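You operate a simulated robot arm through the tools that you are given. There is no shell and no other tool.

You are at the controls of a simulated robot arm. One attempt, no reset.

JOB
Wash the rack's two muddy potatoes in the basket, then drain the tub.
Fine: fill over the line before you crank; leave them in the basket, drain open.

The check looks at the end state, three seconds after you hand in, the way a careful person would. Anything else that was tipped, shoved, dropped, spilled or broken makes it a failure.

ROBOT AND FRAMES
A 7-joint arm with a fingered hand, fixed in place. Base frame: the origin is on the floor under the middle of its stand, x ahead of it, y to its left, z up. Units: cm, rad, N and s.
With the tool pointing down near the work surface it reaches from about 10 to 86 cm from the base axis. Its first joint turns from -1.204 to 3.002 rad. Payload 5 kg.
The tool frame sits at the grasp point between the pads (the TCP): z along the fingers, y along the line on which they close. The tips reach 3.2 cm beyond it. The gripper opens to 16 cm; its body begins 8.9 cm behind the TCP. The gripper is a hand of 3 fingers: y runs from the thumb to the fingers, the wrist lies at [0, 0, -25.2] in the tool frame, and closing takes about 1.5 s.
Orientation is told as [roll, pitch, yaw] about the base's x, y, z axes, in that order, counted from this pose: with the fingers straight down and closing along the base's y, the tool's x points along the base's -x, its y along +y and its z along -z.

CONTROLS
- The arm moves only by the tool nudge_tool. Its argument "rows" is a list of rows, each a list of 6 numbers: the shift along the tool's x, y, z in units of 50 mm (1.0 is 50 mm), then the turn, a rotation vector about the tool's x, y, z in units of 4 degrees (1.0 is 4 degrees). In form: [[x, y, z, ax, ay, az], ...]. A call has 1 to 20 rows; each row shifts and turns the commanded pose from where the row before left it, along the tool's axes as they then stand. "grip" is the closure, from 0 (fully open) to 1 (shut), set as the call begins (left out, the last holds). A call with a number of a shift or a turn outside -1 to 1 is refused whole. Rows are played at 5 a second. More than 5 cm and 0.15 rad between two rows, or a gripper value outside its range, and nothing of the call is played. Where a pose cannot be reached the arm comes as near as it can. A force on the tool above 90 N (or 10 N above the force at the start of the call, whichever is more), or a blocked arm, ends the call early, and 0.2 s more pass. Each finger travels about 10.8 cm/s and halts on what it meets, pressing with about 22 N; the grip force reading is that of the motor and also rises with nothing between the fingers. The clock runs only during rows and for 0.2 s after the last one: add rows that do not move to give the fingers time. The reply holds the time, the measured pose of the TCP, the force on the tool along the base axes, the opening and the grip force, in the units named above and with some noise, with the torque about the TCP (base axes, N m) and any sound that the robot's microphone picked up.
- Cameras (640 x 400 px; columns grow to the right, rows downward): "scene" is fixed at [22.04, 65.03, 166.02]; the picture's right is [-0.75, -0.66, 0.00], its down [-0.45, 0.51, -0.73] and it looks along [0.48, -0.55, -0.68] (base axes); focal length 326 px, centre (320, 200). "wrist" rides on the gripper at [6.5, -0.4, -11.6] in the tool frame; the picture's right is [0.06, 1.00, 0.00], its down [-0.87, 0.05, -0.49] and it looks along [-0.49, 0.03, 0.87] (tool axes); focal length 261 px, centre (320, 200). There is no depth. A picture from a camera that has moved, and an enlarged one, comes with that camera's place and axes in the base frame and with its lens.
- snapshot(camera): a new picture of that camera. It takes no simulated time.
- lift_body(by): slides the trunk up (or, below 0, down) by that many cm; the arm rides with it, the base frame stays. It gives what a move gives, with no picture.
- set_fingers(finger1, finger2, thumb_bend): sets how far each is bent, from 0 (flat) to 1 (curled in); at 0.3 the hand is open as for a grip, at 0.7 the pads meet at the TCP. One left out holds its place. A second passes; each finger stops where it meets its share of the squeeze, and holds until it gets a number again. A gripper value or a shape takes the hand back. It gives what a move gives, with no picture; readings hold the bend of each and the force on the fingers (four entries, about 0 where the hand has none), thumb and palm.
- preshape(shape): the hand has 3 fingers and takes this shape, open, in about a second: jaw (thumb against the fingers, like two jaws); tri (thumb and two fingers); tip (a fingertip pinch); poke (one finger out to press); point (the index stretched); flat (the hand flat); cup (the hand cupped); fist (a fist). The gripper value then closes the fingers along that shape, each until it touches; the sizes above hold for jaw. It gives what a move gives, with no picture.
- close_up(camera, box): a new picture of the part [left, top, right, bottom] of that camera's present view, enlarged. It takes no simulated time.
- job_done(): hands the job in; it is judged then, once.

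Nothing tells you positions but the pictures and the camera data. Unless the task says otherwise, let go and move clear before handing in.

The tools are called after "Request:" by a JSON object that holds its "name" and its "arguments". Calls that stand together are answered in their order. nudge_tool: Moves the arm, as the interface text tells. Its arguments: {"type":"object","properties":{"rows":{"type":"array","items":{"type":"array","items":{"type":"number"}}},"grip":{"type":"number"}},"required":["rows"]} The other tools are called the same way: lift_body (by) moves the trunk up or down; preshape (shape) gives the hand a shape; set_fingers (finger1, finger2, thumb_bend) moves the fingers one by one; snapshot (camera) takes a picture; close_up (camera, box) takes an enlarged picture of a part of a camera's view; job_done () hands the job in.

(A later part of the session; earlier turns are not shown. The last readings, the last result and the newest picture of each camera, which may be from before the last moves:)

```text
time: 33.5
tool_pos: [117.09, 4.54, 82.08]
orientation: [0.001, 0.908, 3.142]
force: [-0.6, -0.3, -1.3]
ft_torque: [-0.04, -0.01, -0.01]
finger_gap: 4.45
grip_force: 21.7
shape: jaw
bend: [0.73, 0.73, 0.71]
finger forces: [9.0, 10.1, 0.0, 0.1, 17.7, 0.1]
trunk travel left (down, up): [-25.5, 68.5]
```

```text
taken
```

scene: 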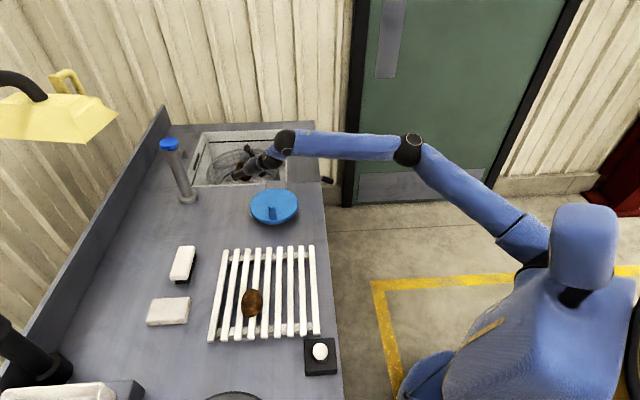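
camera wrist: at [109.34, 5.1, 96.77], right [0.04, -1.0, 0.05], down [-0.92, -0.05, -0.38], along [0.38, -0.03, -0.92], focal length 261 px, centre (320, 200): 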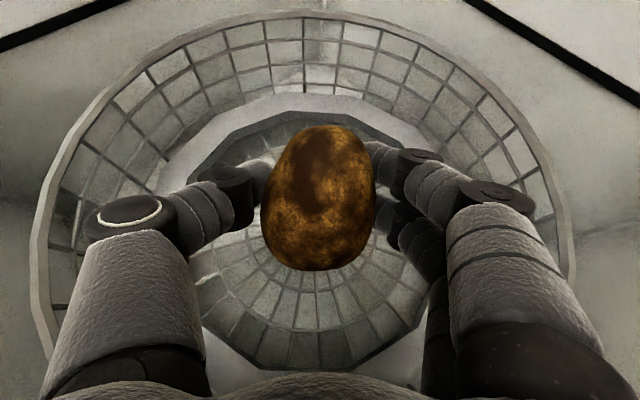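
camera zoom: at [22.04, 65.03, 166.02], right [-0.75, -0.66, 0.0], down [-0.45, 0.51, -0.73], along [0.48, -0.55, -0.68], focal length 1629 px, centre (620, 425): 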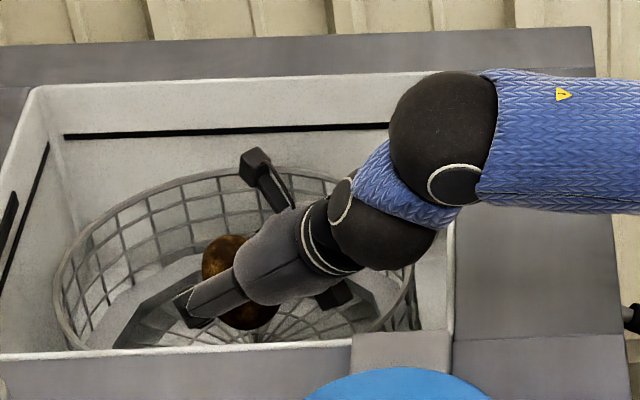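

The potato hangs about 2–3 cm above the basket floor near its centre. I'll open partway to release it.

Request:
{"name": "nudge_tool", "arguments": {"rows": [[0, 0, 0, 0, 0, 0], [0, 0, 0, 0, 0, 0], [0, 0, 0, 0, 0, 0], [0, 0, 0, 0, 0, 0], [0, 0, 0, 0, 0, 0]], "grip": 0.4}}

Request:
{"name": "snapshot", "arguments": {"camera": "wrist"}}

Request:
{"name": "close_up", "arguments": {"camera": "scene", "box": [200, 115, 320, 195]}}

```text
time: 34.7
tool_pos: [116.91, 4.51, 81.94]
orientation: [-0.001, 0.908, 3.143]
force: [0.2, 0.4, 0.6]
ft_torque: [0.0, 0.0, -0.01]
finger_gap: 9.56
grip_force: 0.1
shape: jaw
bend: [0.71, 0.71, 0.7]
finger forces: [0.1, 0.0, 0.1, 0.0, 0.0, 0.0]
trunk travel left (down, up): [-25.5, 68.5]
```

```text
taken
camera wrist: at [111.81, 4.99, 94.23], right [0.04, -1.0, 0.05], down [-0.92, -0.05, -0.38], along [0.38, -0.03, -0.92], focal length 261 px, centre (320, 200)
```

wrist: 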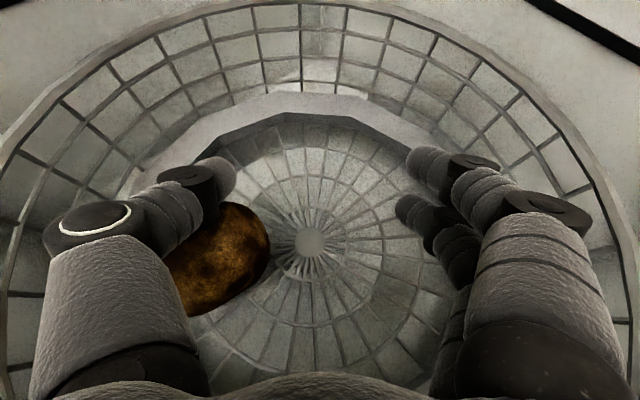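

```text
5.00 times, centred on (260, 155) of scene
camera zoom: at [22.04, 65.03, 166.02], right [-0.75, -0.66, 0.0], down [-0.45, 0.51, -0.73], along [0.48, -0.55, -0.68], focal length 1629 px, centre (620, 425)
```

zoom: 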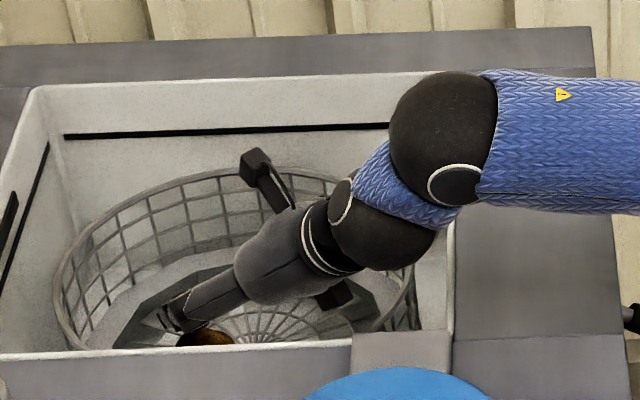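

The big potato is in the basket. I'll raise straight out with the trunk, then retract and go for the second one.

Request:
{"name": "lift_body", "arguments": {"by": 39.5}}

Request:
{"name": "nudge_tool", "arguments": {"rows": [[-0.5747, 0, -0.7354, 0, 0, 0], [-0.5747, 0, -0.7354, 0, 0, 0], [-0.5747, 0, -0.7354, 0, 0, 0], [-0.5747, 0, -0.7354, 0, 0, 0], [-0.5747, 0, -0.7354, 0, 0, 0], [-0.5747, 0, -0.7354, 0, 0, 0], [-0.5747, 0, -0.7354, 0, 0, 0], [-0.5747, 0, -0.7354, 0, 0, 0], [0, 0, 0, 0, 0, 0]]}}

Request:
{"name": "snapshot", "arguments": {"camera": "wrist"}}

Request:
{"name": "snapshot", "arguments": {"camera": "scene"}}

```text
time: 38.5
tool_pos: [116.93, 4.53, 121.52]
orientation: [-0.003, 0.907, 3.14]
force: [-0.3, -0.3, 0.3]
ft_torque: [-0.02, 0.0, -0.03]
finger_gap: 9.56
grip_force: 0.0
shape: jaw
bend: [0.71, 0.71, 0.7]
finger forces: [0.0, 0.0, 0.0, 0.0, 0.1, 0.0]
trunk travel left (down, up): [-65.0, 29.0]
```

```text
time: 40.5
tool_pos: [79.96, 4.55, 121.45]
orientation: [-0.002, 0.906, 3.139]
force: [0.4, -0.5, -0.2]
ft_torque: [0.01, -0.01, 0.0]
finger_gap: 9.56
grip_force: 0.0
shape: jaw
bend: [0.71, 0.71, 0.7]
finger forces: [0.0, 0.1, 0.1, 0.0, 0.0, 0.1]
trunk travel left (down, up): [-65.0, 29.0]
```

```text
taken
camera wrist: at [74.81, 5.03, 133.7], right [0.04, -1.0, 0.05], down [-0.92, -0.05, -0.38], along [0.38, -0.03, -0.92], focal length 261 px, centre (320, 200)
```

wrist: 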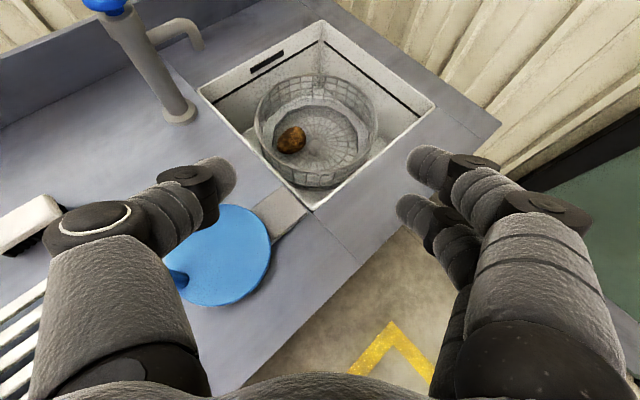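

```text
taken
```

scene: 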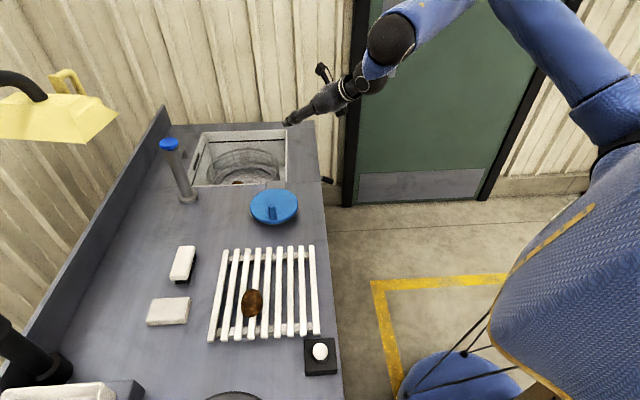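

Request:
{"name": "nudge_tool", "arguments": {"rows": [[0, 0, 0, 0, -1, 0], [0, 0, 0, 0, -1, 0], [0, 0, 0, 0, -1, 0], [0, 0, 0, 0, -1, 0], [0, 0, 0, 0, -1, 0], [0, 0, 0, 0, -1, 0], [0, 0, 0, 0, -1, 0], [0, 0, 0, 0, -1, 0], [0, 0, 0, 0, -1, 0], [0, 0, 0, 0, -1, 0], [0, 0, 0, 0, -1, 0], [0, 0, 0, 0, -1, 0], [0, 0, 0, 0, -1, 0]], "grip": 0}}

Request:
{"name": "nudge_tool", "arguments": {"rows": [[-0.394, -0.816, 0, 0, 0, 0], [-0.394, -0.816, 0, 0, 0, 0], [-0.394, -0.816, 0, 0, 0, 0], [-0.394, -0.816, 0, 0, 0, 0], [-0.394, -0.816, 0, 0, 0, 0], [-0.394, -0.816, 0, 0, 0, 0], [-0.394, -0.816, 0, 0, 0, 0], [-0.394, -0.816, 0, 0, 0, 0], [-0.394, -0.816, 0, 0, 0, 0], [-0.394, -0.816, 0, 0, 0, 0], [0, 0, 0, 0, 0, 0]]}}

Request:
{"name": "nudge_tool", "arguments": {"rows": [[0, 0, 0, 0, 0, 1], [0, 0, 0, 0, 0, 1], [0, 0, 0, 0, 0, 1], [0, 0, 0, 0, 0, 1], [0, 0, 0, 0, 0, 1], [0, 0, 0, 0, 0, 1], [0, 0, 0, 0, 0, 1], [0, 0, 0, 0, 0, 1], [0, 0, 0, 0, 0, 1], [0, 0, 0, 0, 0, 1], [0, 0, 0, 0, 0, 1], [0, 0, 0, 0, 0, 0.25]]}}

Request:
{"name": "snapshot", "arguments": {"camera": "wrist"}}

```text
time: 43.3
tool_pos: [79.62, 4.6, 121.6]
orientation: [-0.001, 0.0, -3.141]
force: [-0.5, -0.7, 0.2]
ft_torque: [-0.02, 0.02, 0.01]
finger_gap: 15.99
grip_force: 0.1
shape: jaw
bend: [0.3, 0.3, 0.3]
finger forces: [0.1, 0.0, 0.1, 0.0, 0.0, 0.0]
trunk travel left (down, up): [-65.0, 29.0]
```

```text
time: 45.7
tool_pos: [60.3, 44.38, 121.62]
orientation: [-0.012, -0.003, 3.136]
force: [-0.2, -0.2, 0.2]
ft_torque: [0.03, 0.03, 0.03]
finger_gap: 15.98
grip_force: 0.1
shape: jaw
bend: [0.3, 0.3, 0.3]
finger forces: [0.0, 0.0, 0.0, 0.0, 0.0, 0.0]
out of reach, approached as far as the arm can: row 10
trunk travel left (down, up): [-65.0, 29.0]
```

```text
time: 48.3
tool_pos: [60.32, 44.21, 121.71]
orientation: [-0.006, -0.011, 2.347]
force: [-0.2, -0.5, 0.2]
ft_torque: [0.02, 0.01, 0.01]
finger_gap: 16.01
grip_force: 0.0
shape: jaw
bend: [0.3, 0.3, 0.3]
finger forces: [0.0, 0.1, 0.0, 0.0, 0.1, 0.0]
trunk travel left (down, up): [-65.0, 29.0]
```

```text
taken
camera wrist: at [65.11, 39.87, 133.25], right [-0.67, -0.74, -0.01], down [-0.65, 0.58, 0.5], along [-0.37, 0.34, -0.87], focal length 261 px, centre (320, 200)
```

wrist: 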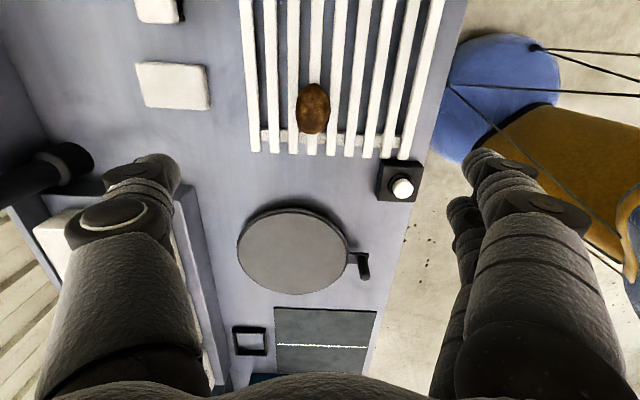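

At this height the reach is slightly limited, but that will ease lower down. The small potato is at about (60.6,45.4). I'll descend to about z 106 and recheck the alignment.

Request:
{"name": "nudge_tool", "arguments": {"rows": [[0, 0, 0.8, 0, 0, 0], [0, 0, 0.8, 0, 0, 0], [0, 0, 0.8, 0, 0, 0], [0, 0, 0.7, 0, 0, 0], [0, 0, 0, 0, 0, 0]]}}

Request:
{"name": "snapshot", "arguments": {"camera": "wrist"}}

```text
time: 49.5
tool_pos: [59.52, 44.73, 105.97]
orientation: [0.001, 0.0, 2.356]
force: [0.2, 0.2, 0.5]
ft_torque: [0.0, -0.02, 0.01]
finger_gap: 15.98
grip_force: 0.1
shape: jaw
bend: [0.3, 0.3, 0.3]
finger forces: [0.0, 0.0, 0.0, 0.1, 0.1, 0.1]
trunk travel left (down, up): [-65.0, 29.0]
```

```text
taken
camera wrist: at [64.47, 40.46, 117.54], right [-0.66, -0.75, 0.0], down [-0.65, 0.58, 0.49], along [-0.37, 0.33, -0.87], focal length 261 px, centre (320, 200)
```

wrist: 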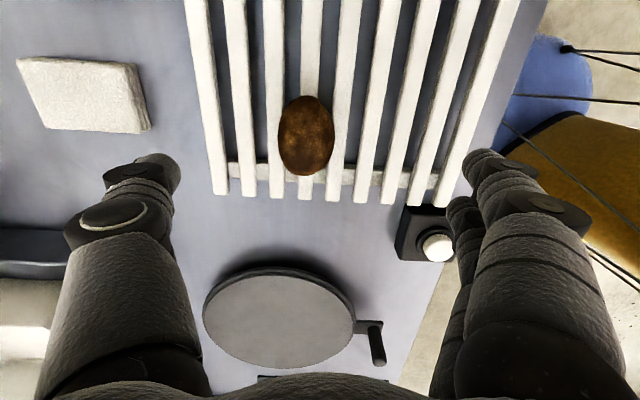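

Request:
{"name": "nudge_tool", "arguments": {"rows": [[0, -0.127, 0.5, 0, 0, 0], [0, -0.127, 0.6, 0, 0, 0], [0, 0, 0.5, 0, 0, 0], [0, 0, 0.2, 0, 0, 0], [0, 0, 0.16, 0, 0, 0], [0, 0, 0, 0, 0, 0]]}}

Request:
{"name": "snapshot", "arguments": {"camera": "wrist"}}

```text
time: 50.9
tool_pos: [61.13, 44.89, 96.44]
orientation: [0.0, -0.001, 2.356]
force: [-0.6, -0.4, 0.7]
ft_torque: [0.03, 0.0, 0.01]
finger_gap: 15.98
grip_force: 0.1
shape: jaw
bend: [0.3, 0.3, 0.3]
finger forces: [0.0, 0.0, 0.1, 0.1, 0.1, 0.1]
out of reach, approached as far as the arm can: row 2
trunk travel left (down, up): [-65.0, 29.0]
```

```text
taken
camera wrist: at [66.09, 40.64, 107.95], right [-0.66, -0.75, 0.0], down [-0.65, 0.58, 0.49], along [-0.37, 0.33, -0.87], focal length 261 px, centre (320, 200)
```

wrist: 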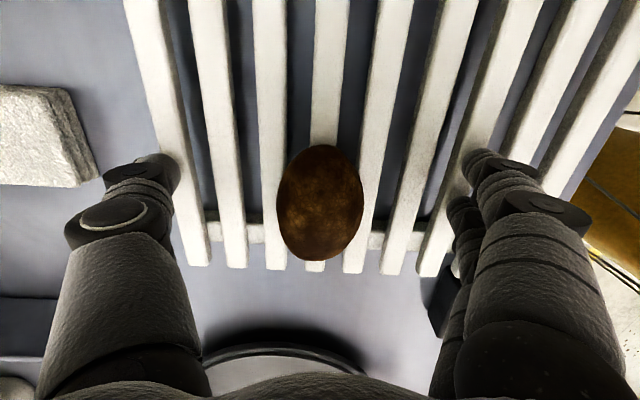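

Request:
{"name": "nudge_tool", "arguments": {"rows": [[-0.196, -0.01, 0.0, 0, 0, 0], [0, 0, 0.06, 0, 0, 0], [0, 0, 0, 0, 0, 0]]}}

Request:
{"name": "snapshot", "arguments": {"camera": "wrist"}}

```text
time: 51.7
tool_pos: [60.56, 45.06, 96.13]
orientation: [-0.004, -0.005, 2.355]
force: [-0.2, -0.5, 1.6]
ft_torque: [0.0, 0.01, -0.04]
finger_gap: 15.99
grip_force: 0.0
shape: jaw
bend: [0.3, 0.3, 0.3]
finger forces: [0.2, 0.2, 0.1, 0.1, 0.1, 0.0]
out of reach, approached as far as the arm can: row 1
trunk travel left (down, up): [-65.0, 29.0]
```

```text
taken
camera wrist: at [65.38, 40.82, 107.72], right [-0.66, -0.75, 0.0], down [-0.65, 0.57, 0.49], along [-0.37, 0.33, -0.87], focal length 261 px, centre (320, 200)
```

wrist: 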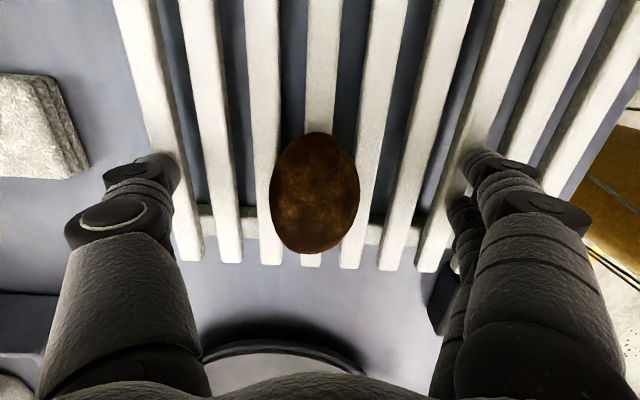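

Now well centred, so I'll close on the small potato.

Request:
{"name": "nudge_tool", "arguments": {"rows": [[0, 0, 0, 0, 0, 0], [0, 0, 0, 0, 0, 0], [0, 0, 0, 0, 0, 0], [0, 0, 0, 0, 0, 0], [0, 0, 0, 0, 0, 0], [0, 0, 0, 0, 0, 0], [0, 0, 0, 0, 0, 0], [0, 0, 0, 0, 0, 0]], "grip": 1}}

Request:
{"name": "snapshot", "arguments": {"camera": "wrist"}}

Request:
{"name": "close_up", "arguments": {"camera": "scene", "box": [200, 150, 360, 350]}}

```text
time: 53.5
tool_pos: [60.49, 45.17, 96.2]
orientation: [-0.005, -0.004, 2.357]
force: [13.9, 13.1, 21.9]
ft_torque: [0.21, -0.2, -0.06]
finger_gap: 7.74
grip_force: 21.7
shape: jaw
bend: [0.65, 0.65, 0.7]
finger forces: [9.2, 7.9, 0.0, 0.0, 27.6, 0.0]
trunk travel left (down, up): [-65.0, 29.0]
```

```text
taken
camera wrist: at [65.41, 40.84, 107.77], right [-0.66, -0.75, 0.0], down [-0.65, 0.57, 0.49], along [-0.37, 0.33, -0.87], focal length 261 px, centre (320, 200)
```

wrist: 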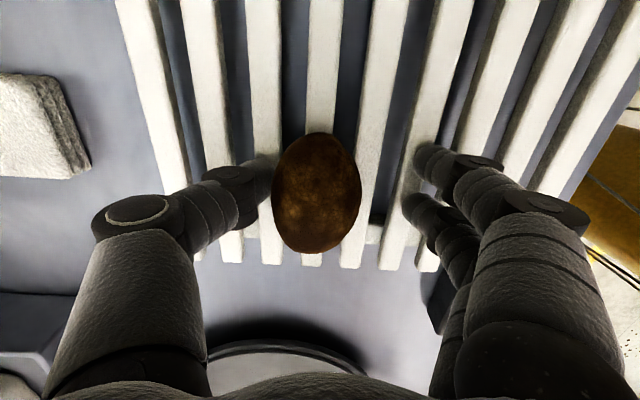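

```text
2.00 times, centred on (280, 250) of scene
camera zoom: at [22.04, 65.03, 166.02], right [-0.75, -0.66, 0.0], down [-0.45, 0.51, -0.73], along [0.48, -0.55, -0.68], focal length 652 px, centre (400, 100)
```

zoom: 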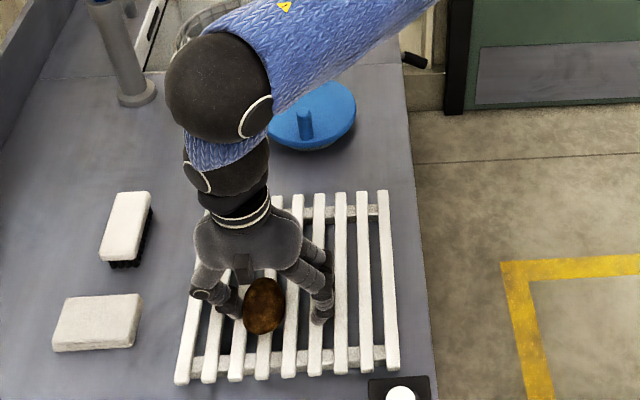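

The two fingers caught on a slat, so I'm a touch too low. I'll open, rise about 0.7 cm, and close again.

Request:
{"name": "nudge_tool", "arguments": {"rows": [[0, 0, 0, 0, 0, 0], [0, 0, 0, 0, 0, 0], [0, 0, 0, 0, 0, 0], [0, 0, 0, 0, 0, 0], [0, 0, 0, 0, 0, 0], [0, 0, -0.15, 0, 0, 0], [0, 0, 0, 0, 0, 0]], "grip": 0.2}}

Request:
{"name": "snapshot", "arguments": {"camera": "wrist"}}

Request:
{"name": "close_up", "arguments": {"camera": "scene", "box": [200, 150, 360, 350]}}

```text
time: 55.1
tool_pos: [60.57, 45.12, 96.93]
orientation: [-0.002, -0.005, 2.356]
force: [-0.1, 0.4, 0.3]
ft_torque: [0.01, -0.01, -0.01]
finger_gap: 12.79
grip_force: 0.0
shape: jaw
bend: [0.59, 0.59, 0.55]
finger forces: [0.0, 0.0, 0.1, 0.1, 0.0, 0.0]
trunk travel left (down, up): [-65.0, 29.0]
```

```text
taken
camera wrist: at [65.37, 40.82, 108.52], right [-0.66, -0.75, 0.0], down [-0.65, 0.57, 0.49], along [-0.37, 0.33, -0.87], focal length 261 px, centre (320, 200)
```

wrist: 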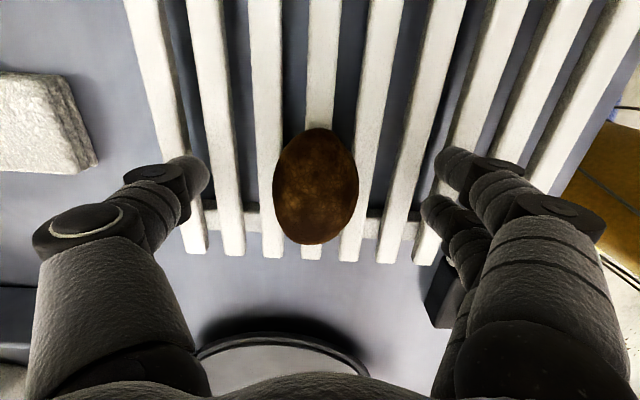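

```text
2.00 times, centred on (280, 250) of scene
camera zoom: at [22.04, 65.03, 166.02], right [-0.75, -0.66, 0.0], down [-0.45, 0.51, -0.73], along [0.48, -0.55, -0.68], focal length 652 px, centre (400, 100)
```

zoom: 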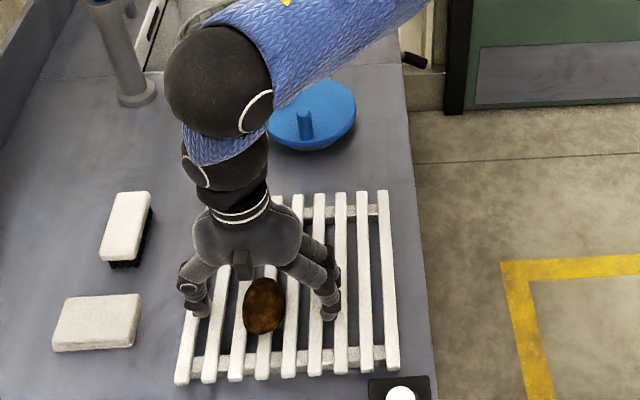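

The rack hasn't moved. Closing again at the higher position.

Request:
{"name": "nudge_tool", "arguments": {"rows": [[0, 0, 0, 0, 0, 0], [0, 0, 0, 0, 0, 0], [0, 0, 0, 0, 0, 0], [0, 0, 0, 0, 0, 0], [0, 0, 0, 0, 0, 0], [0, 0, 0, 0, 0, 0], [0, 0, 0, 0, 0, 0]], "grip": 1}}

Request:
{"name": "snapshot", "arguments": {"camera": "wrist"}}

```text
time: 56.7
tool_pos: [60.39, 45.2, 96.81]
orientation: [-0.003, -0.004, 2.358]
force: [-0.2, 0.1, 0.1]
ft_torque: [0.02, 0.02, 0.02]
finger_gap: 4.0
grip_force: 22.1
shape: jaw
bend: [0.73, 0.73, 0.7]
finger forces: [9.9, 10.0, 0.0, 0.0, 19.7, 0.0]
trunk travel left (down, up): [-65.0, 29.0]
```

```text
taken
camera wrist: at [65.36, 40.83, 108.49], right [-0.66, -0.75, 0.0], down [-0.65, 0.57, 0.49], along [-0.37, 0.33, -0.87], focal length 261 px, centre (320, 200)
```

wrist: 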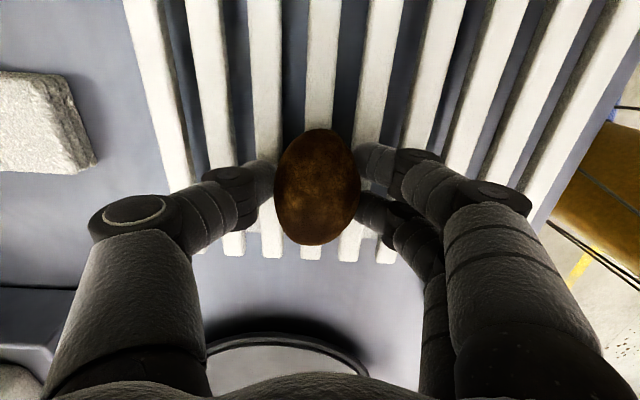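

A solid grip this time. I'll lift with the trunk, since the arm is near its limit here.

Request:
{"name": "lift_body", "arguments": {"by": 18}}

Request:
{"name": "snapshot", "arguments": {"camera": "wrist"}}

```text
time: 58.7
tool_pos: [60.53, 45.14, 114.85]
orientation: [-0.005, -0.004, 2.357]
force: [-0.7, -0.6, -0.8]
ft_torque: [0.0, -0.01, 0.01]
finger_gap: 4.02
grip_force: 21.9
shape: jaw
bend: [0.73, 0.73, 0.7]
finger forces: [9.9, 9.9, 0.0, 0.0, 19.6, 0.0]
trunk travel left (down, up): [-83.0, 11.0]
```

```text
taken
camera wrist: at [65.38, 40.83, 126.47], right [-0.66, -0.75, 0.0], down [-0.65, 0.57, 0.49], along [-0.37, 0.33, -0.87], focal length 261 px, centre (320, 200)
```

wrist: 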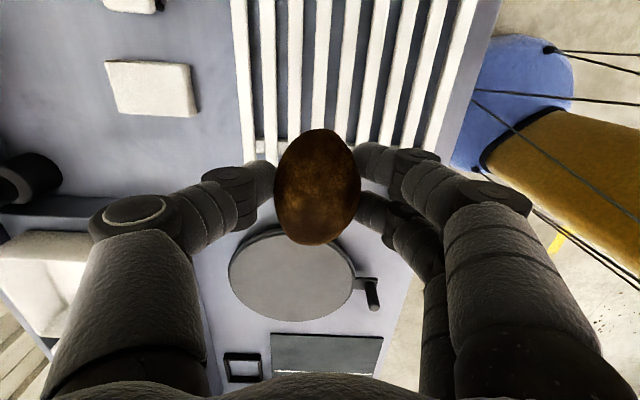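

Both potatoes came off cleanly. I'll carry this one back over the open floor side toward the tub approach point, then yaw to 180°.

Request:
{"name": "nudge_tool", "arguments": {"rows": [[0.618, 0.395, -0.411, 0, 0, 0], [0.618, 0.395, -0.411, 0, 0, 0], [0.618, 0.395, -0.411, 0, 0, 0], [0.618, 0.395, -0.411, 0, 0, 0], [0.618, 0.395, -0.411, 0, 0, 0], [0.618, 0.395, -0.411, 0, 0, 0], [0.618, 0.395, -0.411, 0, 0, 0], [0.618, 0.395, -0.411, 0, 0, 0], [0.618, 0.395, -0.411, 0, 0, 0], [0.618, 0.395, -0.411, 0, 0, 0], [0.618, 0.395, -0.411, 0, 0, 0], [0.618, 0.395, -0.411, 0, 0, 0], [0, 0, 0, 0, 0, 0]]}}

Request:
{"name": "nudge_tool", "arguments": {"rows": [[0, 0, 0, 0, 0, -1], [0, 0, 0, 0, 0, -1], [0, 0, 0, 0, 0, -1], [0, 0, 0, 0, 0, -1], [0, 0, 0, 0, 0, -1], [0, 0, 0, 0, 0, -1], [0, 0, 0, 0, 0, -1], [0, 0, 0, 0, 0, -1], [0, 0, 0, 0, 0, -1], [0, 0, 0, 0, 0, -1], [0, 0, 0, 0, 0, -1], [0, 0, 0, 0, 0, -0.25]]}}

```text
time: 61.5
tool_pos: [69.96, 2.25, 139.15]
orientation: [-0.001, -0.001, 2.357]
force: [-0.7, -0.5, -1.4]
ft_torque: [-0.02, 0.01, 0.01]
finger_gap: 4.0
grip_force: 22.4
shape: jaw
bend: [0.73, 0.73, 0.7]
finger forces: [10.0, 10.0, 0.0, 0.0, 19.6, 0.1]
trunk travel left (down, up): [-83.0, 11.0]
```

```text
time: 64.1
tool_pos: [69.85, 1.94, 139.21]
orientation: [-0.004, 0.002, -3.14]
force: [0.3, 0.8, -1.7]
ft_torque: [-0.01, -0.01, 0.04]
finger_gap: 3.98
grip_force: 22.4
shape: jaw
bend: [0.73, 0.73, 0.7]
finger forces: [9.9, 10.1, 0.1, 0.0, 19.6, 0.0]
trunk travel left (down, up): [-83.0, 11.0]
```

Request:
{"name": "nudge_tool", "arguments": {"rows": [[0, 0, 0, 0, 1, 0], [0, 0, 0, 0, 1, 0], [0, 0, 0, 0, 1, 0], [0, 0, 0, 0, 1, 0], [0, 0, 0, 0, 1, 0], [0, 0, 0, 0, 1, 0], [0, 0, 0, 0, 1, 0], [0, 0, 0, 0, 1, 0], [0, 0, 0, 0, 1, 0], [0, 0, 0, 0, 1, 0], [0, 0, 0, 0, 1, 0], [0, 0, 0, 0, 1, 0], [0, 0, 0, 0, 1, 0]]}}

Request:
{"name": "lift_body", "arguments": {"by": -18}}

Request:
{"name": "nudge_tool", "arguments": {"rows": [[0.58, 0.03, 0.742, 0, 0, 0], [0.58, 0.03, 0.742, 0, 0, 0], [0.58, 0.03, 0.742, 0, 0, 0], [0.58, 0.03, 0.742, 0, 0, 0], [0.58, 0.03, 0.742, 0, 0, 0], [0.58, 0.03, 0.742, 0, 0, 0], [0.58, 0.03, 0.742, 0, 0, 0], [0.58, 0.03, 0.742, 0, 0, 0], [0.58, 0.03, 0.742, 0, 0, 0], [0.58, 0.03, 0.742, 0, 0, 0], [0, 0, 0, 0, 0, 0]]}}

Request:
{"name": "snapshot", "arguments": {"camera": "wrist"}}

```text
time: 66.9
tool_pos: [69.89, 2.15, 139.44]
orientation: [-0.007, 0.909, 3.136]
force: [-0.1, -0.5, -0.7]
ft_torque: [0.0, 0.01, -0.01]
finger_gap: 3.99
grip_force: 22.0
shape: jaw
bend: [0.73, 0.73, 0.7]
finger forces: [10.0, 10.0, 0.0, 0.0, 19.5, 0.0]
trunk travel left (down, up): [-83.0, 11.0]
```

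```text
time: 68.9
tool_pos: [69.89, 2.06, 121.43]
orientation: [-0.008, 0.908, 3.135]
force: [0.1, 0.4, -1.8]
ft_torque: [0.0, 0.0, -0.01]
finger_gap: 3.97
grip_force: 22.0
shape: jaw
bend: [0.73, 0.73, 0.7]
finger forces: [9.9, 10.0, 0.0, 0.1, 19.5, 0.1]
trunk travel left (down, up): [-65.0, 29.0]
```

```text
time: 71.3
tool_pos: [117.12, 0.38, 121.68]
orientation: [-0.007, 0.906, 3.136]
force: [0.2, 0.0, 0.0]
ft_torque: [0.03, 0.02, 0.0]
finger_gap: 3.95
grip_force: 21.9
shape: jaw
bend: [0.73, 0.73, 0.7]
finger forces: [9.8, 9.9, 0.1, 0.0, 19.3, 0.0]
trunk travel left (down, up): [-65.0, 29.0]
```

```text
taken
camera wrist: at [111.9, 0.82, 133.96], right [0.04, -1.0, 0.04], down [-0.92, -0.05, -0.38], along [0.38, -0.03, -0.92], focal length 261 px, centre (320, 200)
```

wrist: 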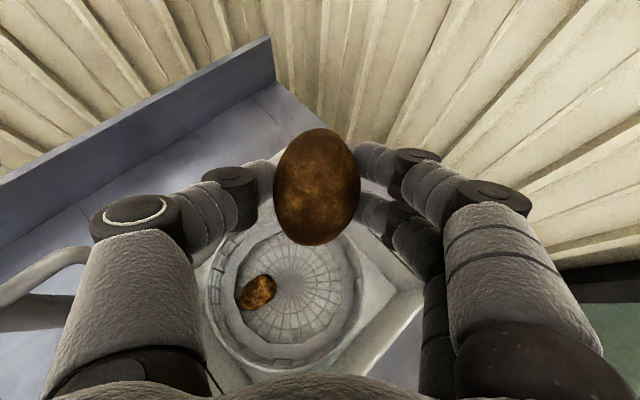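

Request:
{"name": "lift_body", "arguments": {"by": -31}}

Request:
{"name": "snapshot", "arguments": {"camera": "wrist"}}

Request:
{"name": "close_up", "arguments": {"camera": "scene", "box": [200, 115, 320, 195]}}

```text
time: 74.4
tool_pos: [117.11, 0.59, 90.57]
orientation: [-0.007, 0.906, 3.136]
force: [0.3, -0.2, -0.9]
ft_torque: [0.02, -0.02, 0.0]
finger_gap: 3.97
grip_force: 22.1
shape: jaw
bend: [0.73, 0.73, 0.7]
finger forces: [9.8, 9.9, 0.0, 0.0, 19.4, 0.0]
trunk travel left (down, up): [-34.0, 60.0]
```

```text
taken
camera wrist: at [111.92, 0.95, 102.89], right [0.04, -1.0, 0.04], down [-0.92, -0.05, -0.38], along [0.38, -0.03, -0.92], focal length 261 px, centre (320, 200)
```

wrist: 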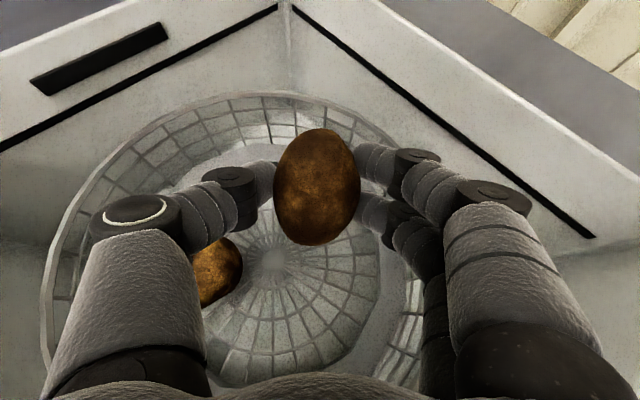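

```text
5.00 times, centred on (260, 155) of scene
camera zoom: at [22.04, 65.03, 166.02], right [-0.75, -0.66, 0.0], down [-0.45, 0.51, -0.73], along [0.48, -0.55, -0.68], focal length 1629 px, centre (620, 425)
```

zoom: 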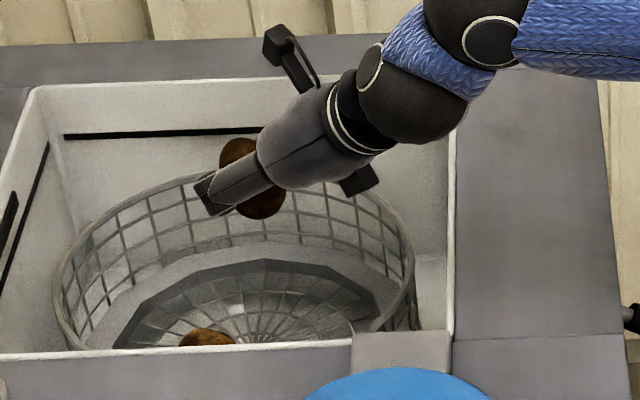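

Request:
{"name": "lift_body", "arguments": {"by": -8.8}}

Request:
{"name": "snapshot", "arguments": {"camera": "wrist"}}

Request:
{"name": "close_up", "arguments": {"camera": "scene", "box": [200, 115, 320, 195]}}

```text
time: 75.6
tool_pos: [117.02, 0.6, 81.79]
orientation: [-0.008, 0.907, 3.137]
force: [0.5, -0.2, -0.8]
ft_torque: [0.0, 0.0, -0.01]
finger_gap: 3.98
grip_force: 21.9
shape: jaw
bend: [0.73, 0.73, 0.7]
finger forces: [9.8, 9.8, 0.0, 0.1, 19.4, 0.0]
trunk travel left (down, up): [-25.2, 68.8]
```

```text
taken
camera wrist: at [111.91, 0.96, 94.13], right [0.04, -1.0, 0.04], down [-0.92, -0.05, -0.38], along [0.38, -0.03, -0.92], focal length 261 px, centre (320, 200)
```

wrist: 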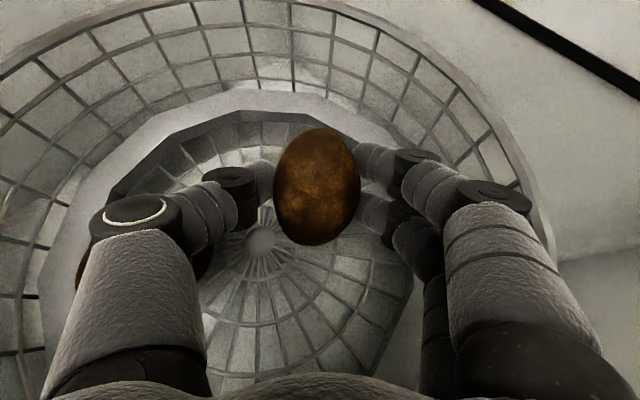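

```text
5.00 times, centred on (260, 155) of scene
camera zoom: at [22.04, 65.03, 166.02], right [-0.75, -0.66, 0.0], down [-0.45, 0.51, -0.73], along [0.48, -0.55, -0.68], focal length 1629 px, centre (620, 425)
```

zoom: 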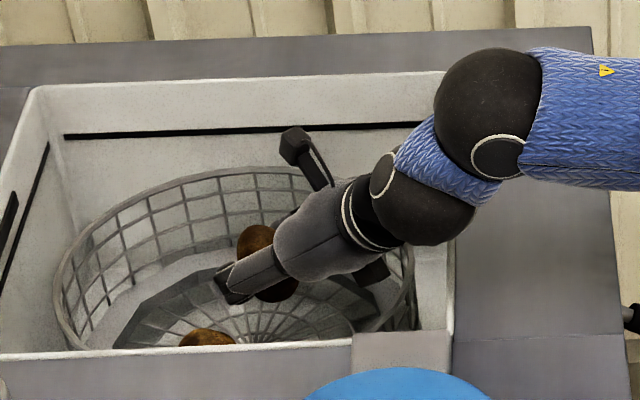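

Request:
{"name": "nudge_tool", "arguments": {"rows": [[0, 0, 0, 0, 0, 0], [0, 0, 0, 0, 0, 0], [0, 0, 0, 0, 0, 0], [0, 0, 0, 0, 0, 0], [0, 0, 0, 0, 0, 0]], "grip": 0.45}}

Request:
{"name": "snapshot", "arguments": {"camera": "wrist"}}

Request:
{"name": "lift_body", "arguments": {"by": 39.5}}

Request:
{"name": "snapshot", "arguments": {"camera": "wrist"}}

```text
time: 76.8
tool_pos: [117.05, 0.52, 81.7]
orientation: [-0.008, 0.908, 3.136]
force: [-0.2, 0.0, 0.4]
ft_torque: [0.01, 0.01, 0.0]
finger_gap: 8.74
grip_force: 0.0
shape: jaw
bend: [0.72, 0.72, 0.7]
finger forces: [0.0, 0.0, 0.0, 0.1, 0.0, 0.1]
trunk travel left (down, up): [-25.2, 68.8]
```

```text
taken
camera wrist: at [111.92, 0.95, 94.07], right [0.04, -1.0, 0.04], down [-0.92, -0.05, -0.38], along [0.38, -0.03, -0.92], focal length 261 px, centre (320, 200)
```

wrist: 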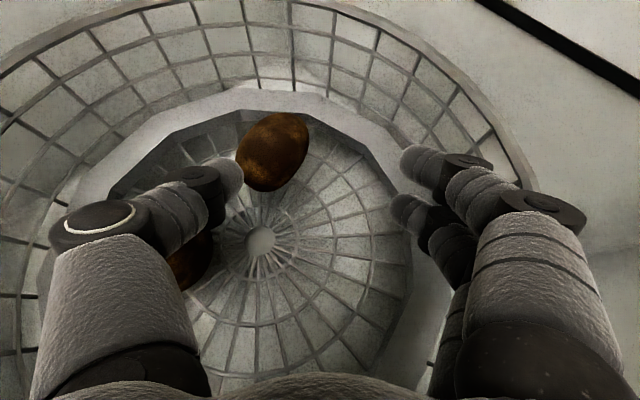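

```text
time: 80.6
tool_pos: [117.12, 0.57, 121.33]
orientation: [-0.009, 0.909, 3.136]
force: [0.1, 0.3, 0.4]
ft_torque: [-0.01, -0.01, 0.0]
finger_gap: 8.73
grip_force: 0.1
shape: jaw
bend: [0.72, 0.72, 0.7]
finger forces: [0.0, 0.0, 0.1, 0.0, 0.0, 0.0]
trunk travel left (down, up): [-64.7, 29.3]
```

```text
taken
camera wrist: at [111.95, 0.94, 133.56], right [0.04, -1.0, 0.04], down [-0.92, -0.05, -0.38], along [0.38, -0.03, -0.92], focal length 261 px, centre (320, 200)
```

wrist: 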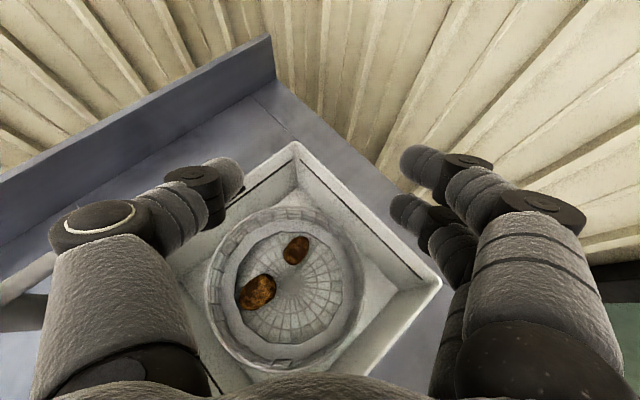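

Both potatoes are in the basket. Next is the tap: I'll close the fingers into a blunt tip and hover over the blue cap at about (111,32.6,112).

Request:
{"name": "nudge_tool", "arguments": {"rows": [[0.756, 0, -0.591, 0, 0, 0], [-0.142, -0.914, -0.182, 0, 0, 0], [-0.142, -0.914, -0.182, 0, 0, 0], [-0.142, -0.914, -0.182, 0, 0, 0], [-0.142, -0.914, -0.182, 0, 0, 0], [-0.142, -0.914, -0.182, 0, 0, 0], [-0.142, -0.914, -0.182, 0, 0, 0], [-0.142, -0.914, -0.182, 0, 0, 0], [0, 0, 0, 0, 0, 0]], "grip": 1}}

Request:
{"name": "snapshot", "arguments": {"camera": "wrist"}}

Request:
{"name": "snapshot", "arguments": {"camera": "scene"}}

```text
time: 82.6
tool_pos: [108.98, 32.21, 126.44]
orientation: [-0.008, 0.909, 3.134]
force: [0.6, -0.9, -0.3]
ft_torque: [0.09, 0.04, 0.04]
finger_gap: 0.02
grip_force: 22.2
shape: jaw
bend: [0.65, 0.65, 0.67]
finger forces: [0.0, 0.1, 0.1, 0.0, 0.1, 0.0]
trunk travel left (down, up): [-64.7, 29.3]
```

```text
taken
camera wrist: at [103.8, 32.67, 138.72], right [0.04, -1.0, 0.04], down [-0.92, -0.05, -0.38], along [0.38, -0.03, -0.92], focal length 261 px, centre (320, 200)
```

wrist: 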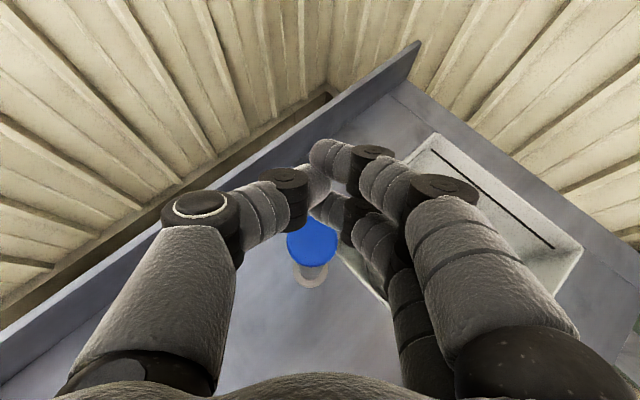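

```text
taken
```

scene: 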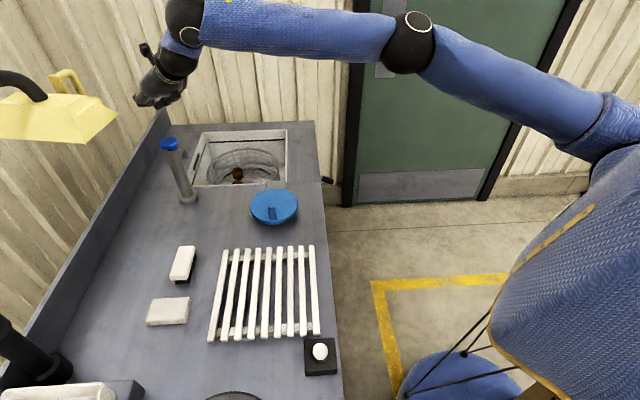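

I'm above the cap. I'll shift slightly to centre over it, lower to just above, and check.

Request:
{"name": "nudge_tool", "arguments": {"rows": [[0.1, -0.1, 0.13, 0, 0, 0], [0, 0, 0, 0, 0, 0]]}}

Request:
{"name": "lift_body", "arguments": {"by": -7.5}}

Request:
{"name": "snapshot", "arguments": {"camera": "wrist"}}

Request:
{"name": "close_up", "arguments": {"camera": "scene", "box": [120, 70, 220, 210]}}

```text
time: 83.2
tool_pos: [109.63, 32.86, 126.47]
orientation: [-0.007, 0.907, 3.137]
force: [0.6, -0.3, -0.6]
ft_torque: [0.01, 0.01, 0.01]
finger_gap: 0.02
grip_force: 22.2
shape: jaw
bend: [0.65, 0.65, 0.67]
finger forces: [0.0, 0.0, 0.0, 0.1, 0.0, 0.0]
trunk travel left (down, up): [-64.7, 29.3]
```

```text
time: 84.3
tool_pos: [109.52, 33.15, 118.96]
orientation: [-0.006, 0.907, 3.136]
force: [-0.4, -0.4, 0.0]
ft_torque: [0.0, 0.01, 0.0]
finger_gap: 0.01
grip_force: 22.3
shape: jaw
bend: [0.65, 0.65, 0.67]
finger forces: [0.1, 0.0, 0.1, 0.1, 0.0, 0.0]
trunk travel left (down, up): [-57.2, 36.8]
```

```text
taken
camera wrist: at [104.48, 33.47, 131.23], right [0.04, -1.0, 0.04], down [-0.92, -0.05, -0.38], along [0.38, -0.03, -0.92], focal length 261 px, centre (320, 200)
```

wrist: 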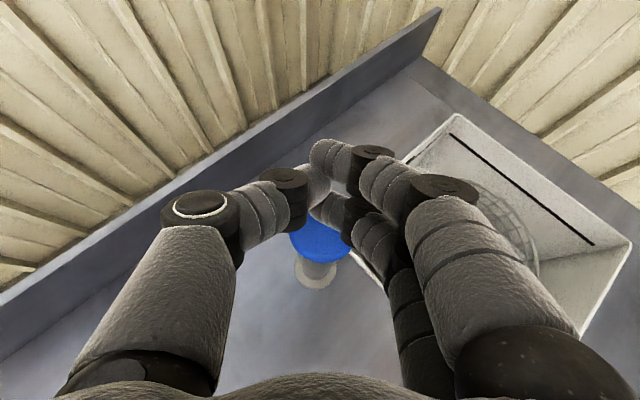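

```text
2.86 times, centred on (170, 140) of scene
camera zoom: at [22.04, 65.03, 166.02], right [-0.75, -0.66, 0.0], down [-0.45, 0.51, -0.73], along [0.48, -0.55, -0.68], focal length 931 px, centre (749, 371)
```

zoom: 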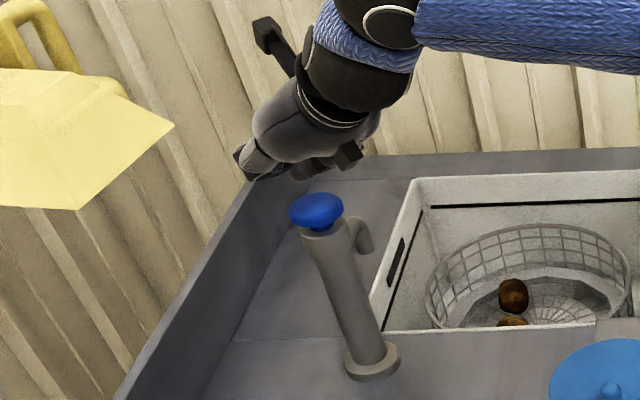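

I'll now step down gently toward the cap with force readings.

Request:
{"name": "nudge_tool", "arguments": {"rows": [[-0.158, 0.03, 0.123, 0, 0, 0], [-0.158, 0.03, 0.123, 0, 0, 0], [0, 0, 0, 0, 0, 0]]}}

Request:
{"name": "nudge_tool", "arguments": {"rows": [[-0.08, 0, 0.062, 0, 0, 0], [-0.08, 0, 0.062, 0, 0, 0], [0, 0, 0, 0, 0, 0]]}}

Request:
{"name": "close_up", "arguments": {"camera": "scene", "box": [120, 70, 220, 210]}}

Request:
{"name": "snapshot", "arguments": {"camera": "wrist"}}

```text
time: 85.1
tool_pos: [109.66, 32.85, 116.91]
orientation: [-0.006, 0.907, 3.136]
force: [-0.8, -0.2, -0.8]
ft_torque: [0.02, 0.0, 0.01]
finger_gap: 0.01
grip_force: 21.6
shape: jaw
bend: [0.65, 0.65, 0.67]
finger forces: [0.0, 0.0, 0.0, 0.0, 0.1, 0.0]
trunk travel left (down, up): [-57.2, 36.8]
```

```text
time: 85.9
tool_pos: [109.7, 32.65, 115.93]
orientation: [-0.007, 0.909, 3.136]
force: [1.4, 1.2, 3.5]
ft_torque: [0.01, -0.12, 0.03]
finger_gap: 0.03
grip_force: 22.6
shape: jaw
bend: [0.65, 0.66, 0.67]
finger forces: [0.0, 0.0, 0.0, 0.0, 0.0, 0.0]
trunk travel left (down, up): [-57.2, 36.8]
heard: click
```

```text
2.86 times, centred on (170, 140) of scene
camera zoom: at [22.04, 65.03, 166.02], right [-0.75, -0.66, 0.0], down [-0.45, 0.51, -0.73], along [0.48, -0.55, -0.68], focal length 931 px, centre (749, 371)
```

zoom: 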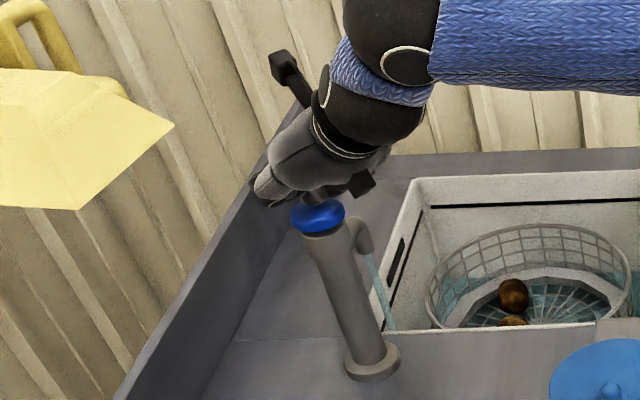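

```text
taken
camera wrist: at [104.54, 33.12, 128.19], right [0.04, -1.0, 0.04], down [-0.92, -0.05, -0.38], along [0.39, -0.03, -0.92], focal length 261 px, centre (320, 200)
```

wrist: 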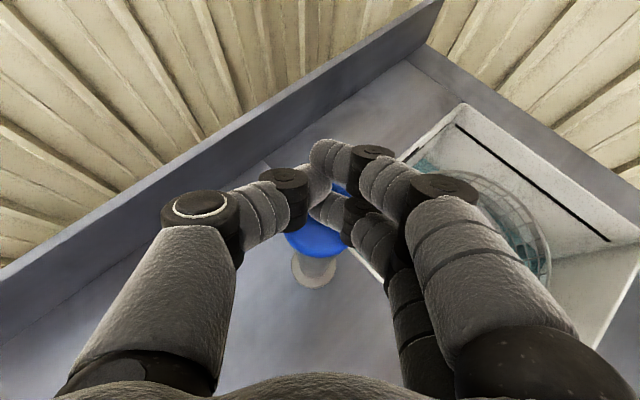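

A click, and water is now running from the spout into the tub. I'll hold and watch the level.

Request:
{"name": "nudge_tool", "arguments": {"rows": [[0, 0, 0, 0, 0, 0], [0, 0, 0, 0, 0, 0], [0, 0, 0, 0, 0, 0], [0, 0, 0, 0, 0, 0], [0, 0, 0, 0, 0, 0]]}}

Request:
{"name": "close_up", "arguments": {"camera": "scene", "box": [140, 110, 300, 210]}}

```text
time: 87.1
tool_pos: [109.7, 32.73, 115.91]
orientation: [-0.008, 0.908, 3.138]
force: [1.1, -0.8, 4.8]
ft_torque: [0.0, -0.13, -0.04]
finger_gap: 0.0
grip_force: 22.4
shape: jaw
bend: [0.65, 0.66, 0.67]
finger forces: [0.0, 0.1, 0.0, 0.1, 0.0, 0.1]
trunk travel left (down, up): [-57.2, 36.8]
```

```text
4.00 times, centred on (220, 160) of scene
camera zoom: at [22.04, 65.03, 166.02], right [-0.75, -0.66, 0.0], down [-0.45, 0.51, -0.73], along [0.48, -0.55, -0.68], focal length 1303 px, centre (720, 360)
```

zoom: 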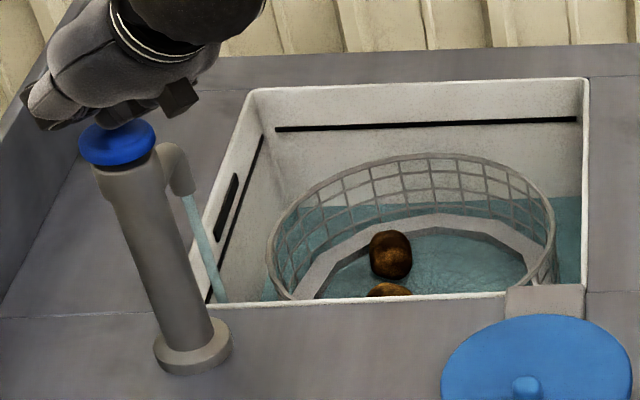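

Request:
{"name": "nudge_tool", "arguments": {"rows": [[0, 0, 0, 0, 0, 0], [0, 0, 0, 0, 0, 0]]}}

Request:
{"name": "close_up", "arguments": {"camera": "scene", "box": [140, 110, 300, 210]}}

```text
time: 87.7
tool_pos: [109.65, 32.78, 115.88]
orientation: [-0.007, 0.908, 3.136]
force: [2.1, -0.4, 4.5]
ft_torque: [-0.07, -0.12, -0.02]
finger_gap: 0.0
grip_force: 22.5
shape: jaw
bend: [0.65, 0.66, 0.67]
finger forces: [0.0, 0.0, 0.0, 0.0, 0.0, 0.0]
trunk travel left (down, up): [-57.2, 36.8]
```

```text
4.00 times, centred on (220, 160) of scene
camera zoom: at [22.04, 65.03, 166.02], right [-0.75, -0.66, 0.0], down [-0.45, 0.51, -0.73], along [0.48, -0.55, -0.68], focal length 1303 px, centre (720, 360)
```

zoom: 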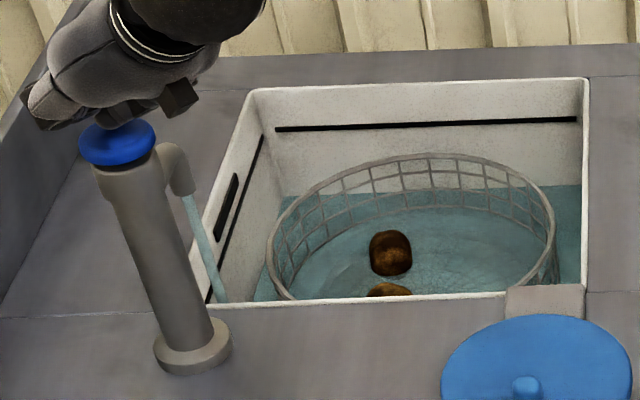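

Request:
{"name": "nudge_tool", "arguments": {"rows": [[0, 0, 0, 0, 0, 0], [0, 0, 0, 0, 0, 0], [0, 0, 0, 0, 0, 0], [0, 0, 0, 0, 0, 0], [0, 0, 0, 0, 0, 0], [0, 0, 0, 0, 0, 0], [0, 0, 0, 0, 0, 0], [0, 0, 0, 0, 0, 0]]}}

Request:
{"name": "close_up", "arguments": {"camera": "scene", "box": [140, 110, 300, 210]}}

```text
time: 89.5
tool_pos: [109.66, 32.78, 115.83]
orientation: [-0.008, 0.909, 3.136]
force: [2.1, -0.5, 5.1]
ft_torque: [-0.08, -0.1, -0.01]
finger_gap: 0.02
grip_force: 22.1
shape: jaw
bend: [0.65, 0.66, 0.67]
finger forces: [0.0, 0.1, 0.1, 0.0, 0.1, 0.0]
trunk travel left (down, up): [-57.2, 36.8]
```

```text
4.00 times, centred on (220, 160) of scene
camera zoom: at [22.04, 65.03, 166.02], right [-0.75, -0.66, 0.0], down [-0.45, 0.51, -0.73], along [0.48, -0.55, -0.68], focal length 1303 px, centre (720, 360)
```

zoom: 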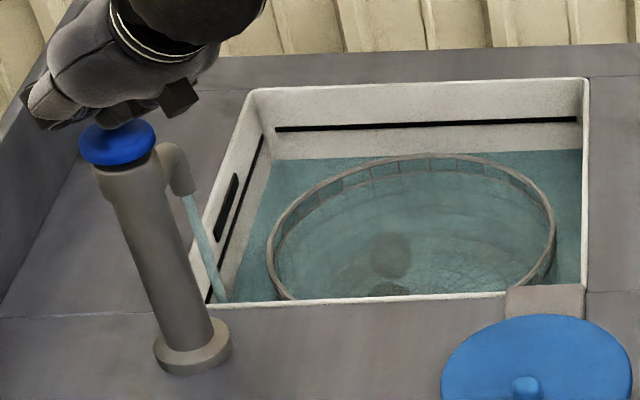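

Request:
{"name": "nudge_tool", "arguments": {"rows": [[0, 0, 0, 0, 0, 0], [0, 0, 0, 0, 0, 0], [0, 0, 0, 0, 0, 0], [0, 0, 0, 0, 0, 0], [0, 0, 0, 0, 0, 0], [0, 0, 0, 0, 0, 0]]}}

Request:
{"name": "close_up", "arguments": {"camera": "scene", "box": [140, 110, 300, 210]}}

```text
time: 90.9
tool_pos: [109.65, 32.77, 116.01]
orientation: [-0.007, 0.907, 3.137]
force: [1.6, -0.6, 4.5]
ft_torque: [-0.01, -0.11, 0.0]
finger_gap: 0.0
grip_force: 21.9
shape: jaw
bend: [0.65, 0.66, 0.67]
finger forces: [0.0, 0.0, 0.0, 0.0, 0.0, 0.1]
trunk travel left (down, up): [-57.2, 36.8]
```

```text
4.00 times, centred on (220, 160) of scene
camera zoom: at [22.04, 65.03, 166.02], right [-0.75, -0.66, 0.0], down [-0.45, 0.51, -0.73], along [0.48, -0.55, -0.68], focal length 1303 px, centre (720, 360)
```

zoom: 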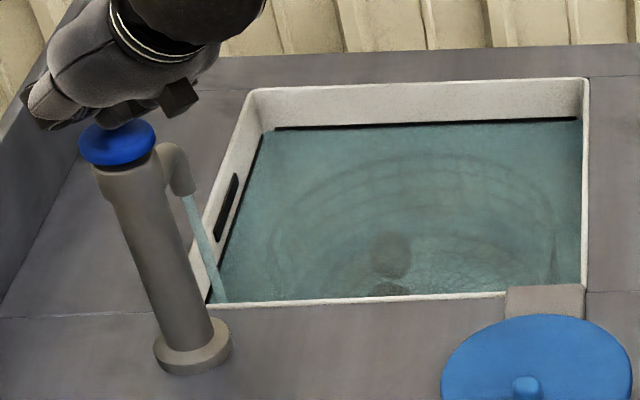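

Water is right at the line. I'll give it a brief moment more, then release the cap.

Request:
{"name": "nudge_tool", "arguments": {"rows": [[0, 0, 0, 0, 0, 0], [0.316, 0, -0.246, 0, 0, 0], [0.316, 0, -0.246, 0, 0, 0]]}}

Request:
{"name": "close_up", "arguments": {"camera": "scene", "box": [140, 110, 300, 210]}}

```text
time: 91.7
tool_pos: [109.53, 32.74, 119.9]
orientation: [-0.007, 0.908, 3.135]
force: [-0.4, -0.2, -0.1]
ft_torque: [0.02, -0.04, -0.02]
finger_gap: 0.01
grip_force: 22.1
shape: jaw
bend: [0.65, 0.66, 0.67]
finger forces: [0.1, 0.0, 0.0, 0.0, 0.0, 0.0]
trunk travel left (down, up): [-57.2, 36.8]
```

```text
4.00 times, centred on (220, 160) of scene
camera zoom: at [22.04, 65.03, 166.02], right [-0.75, -0.66, 0.0], down [-0.45, 0.51, -0.73], along [0.48, -0.55, -0.68], focal length 1303 px, centre (720, 360)
```

zoom: 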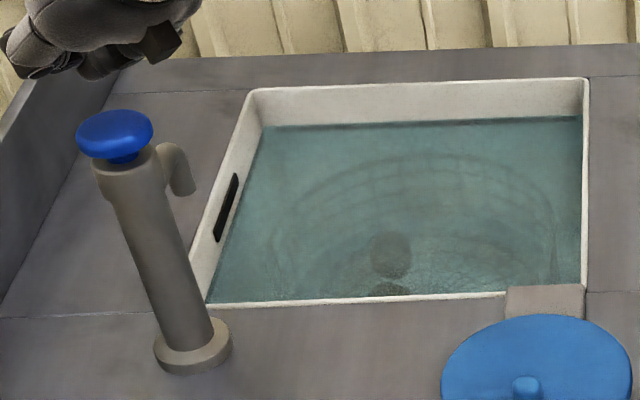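

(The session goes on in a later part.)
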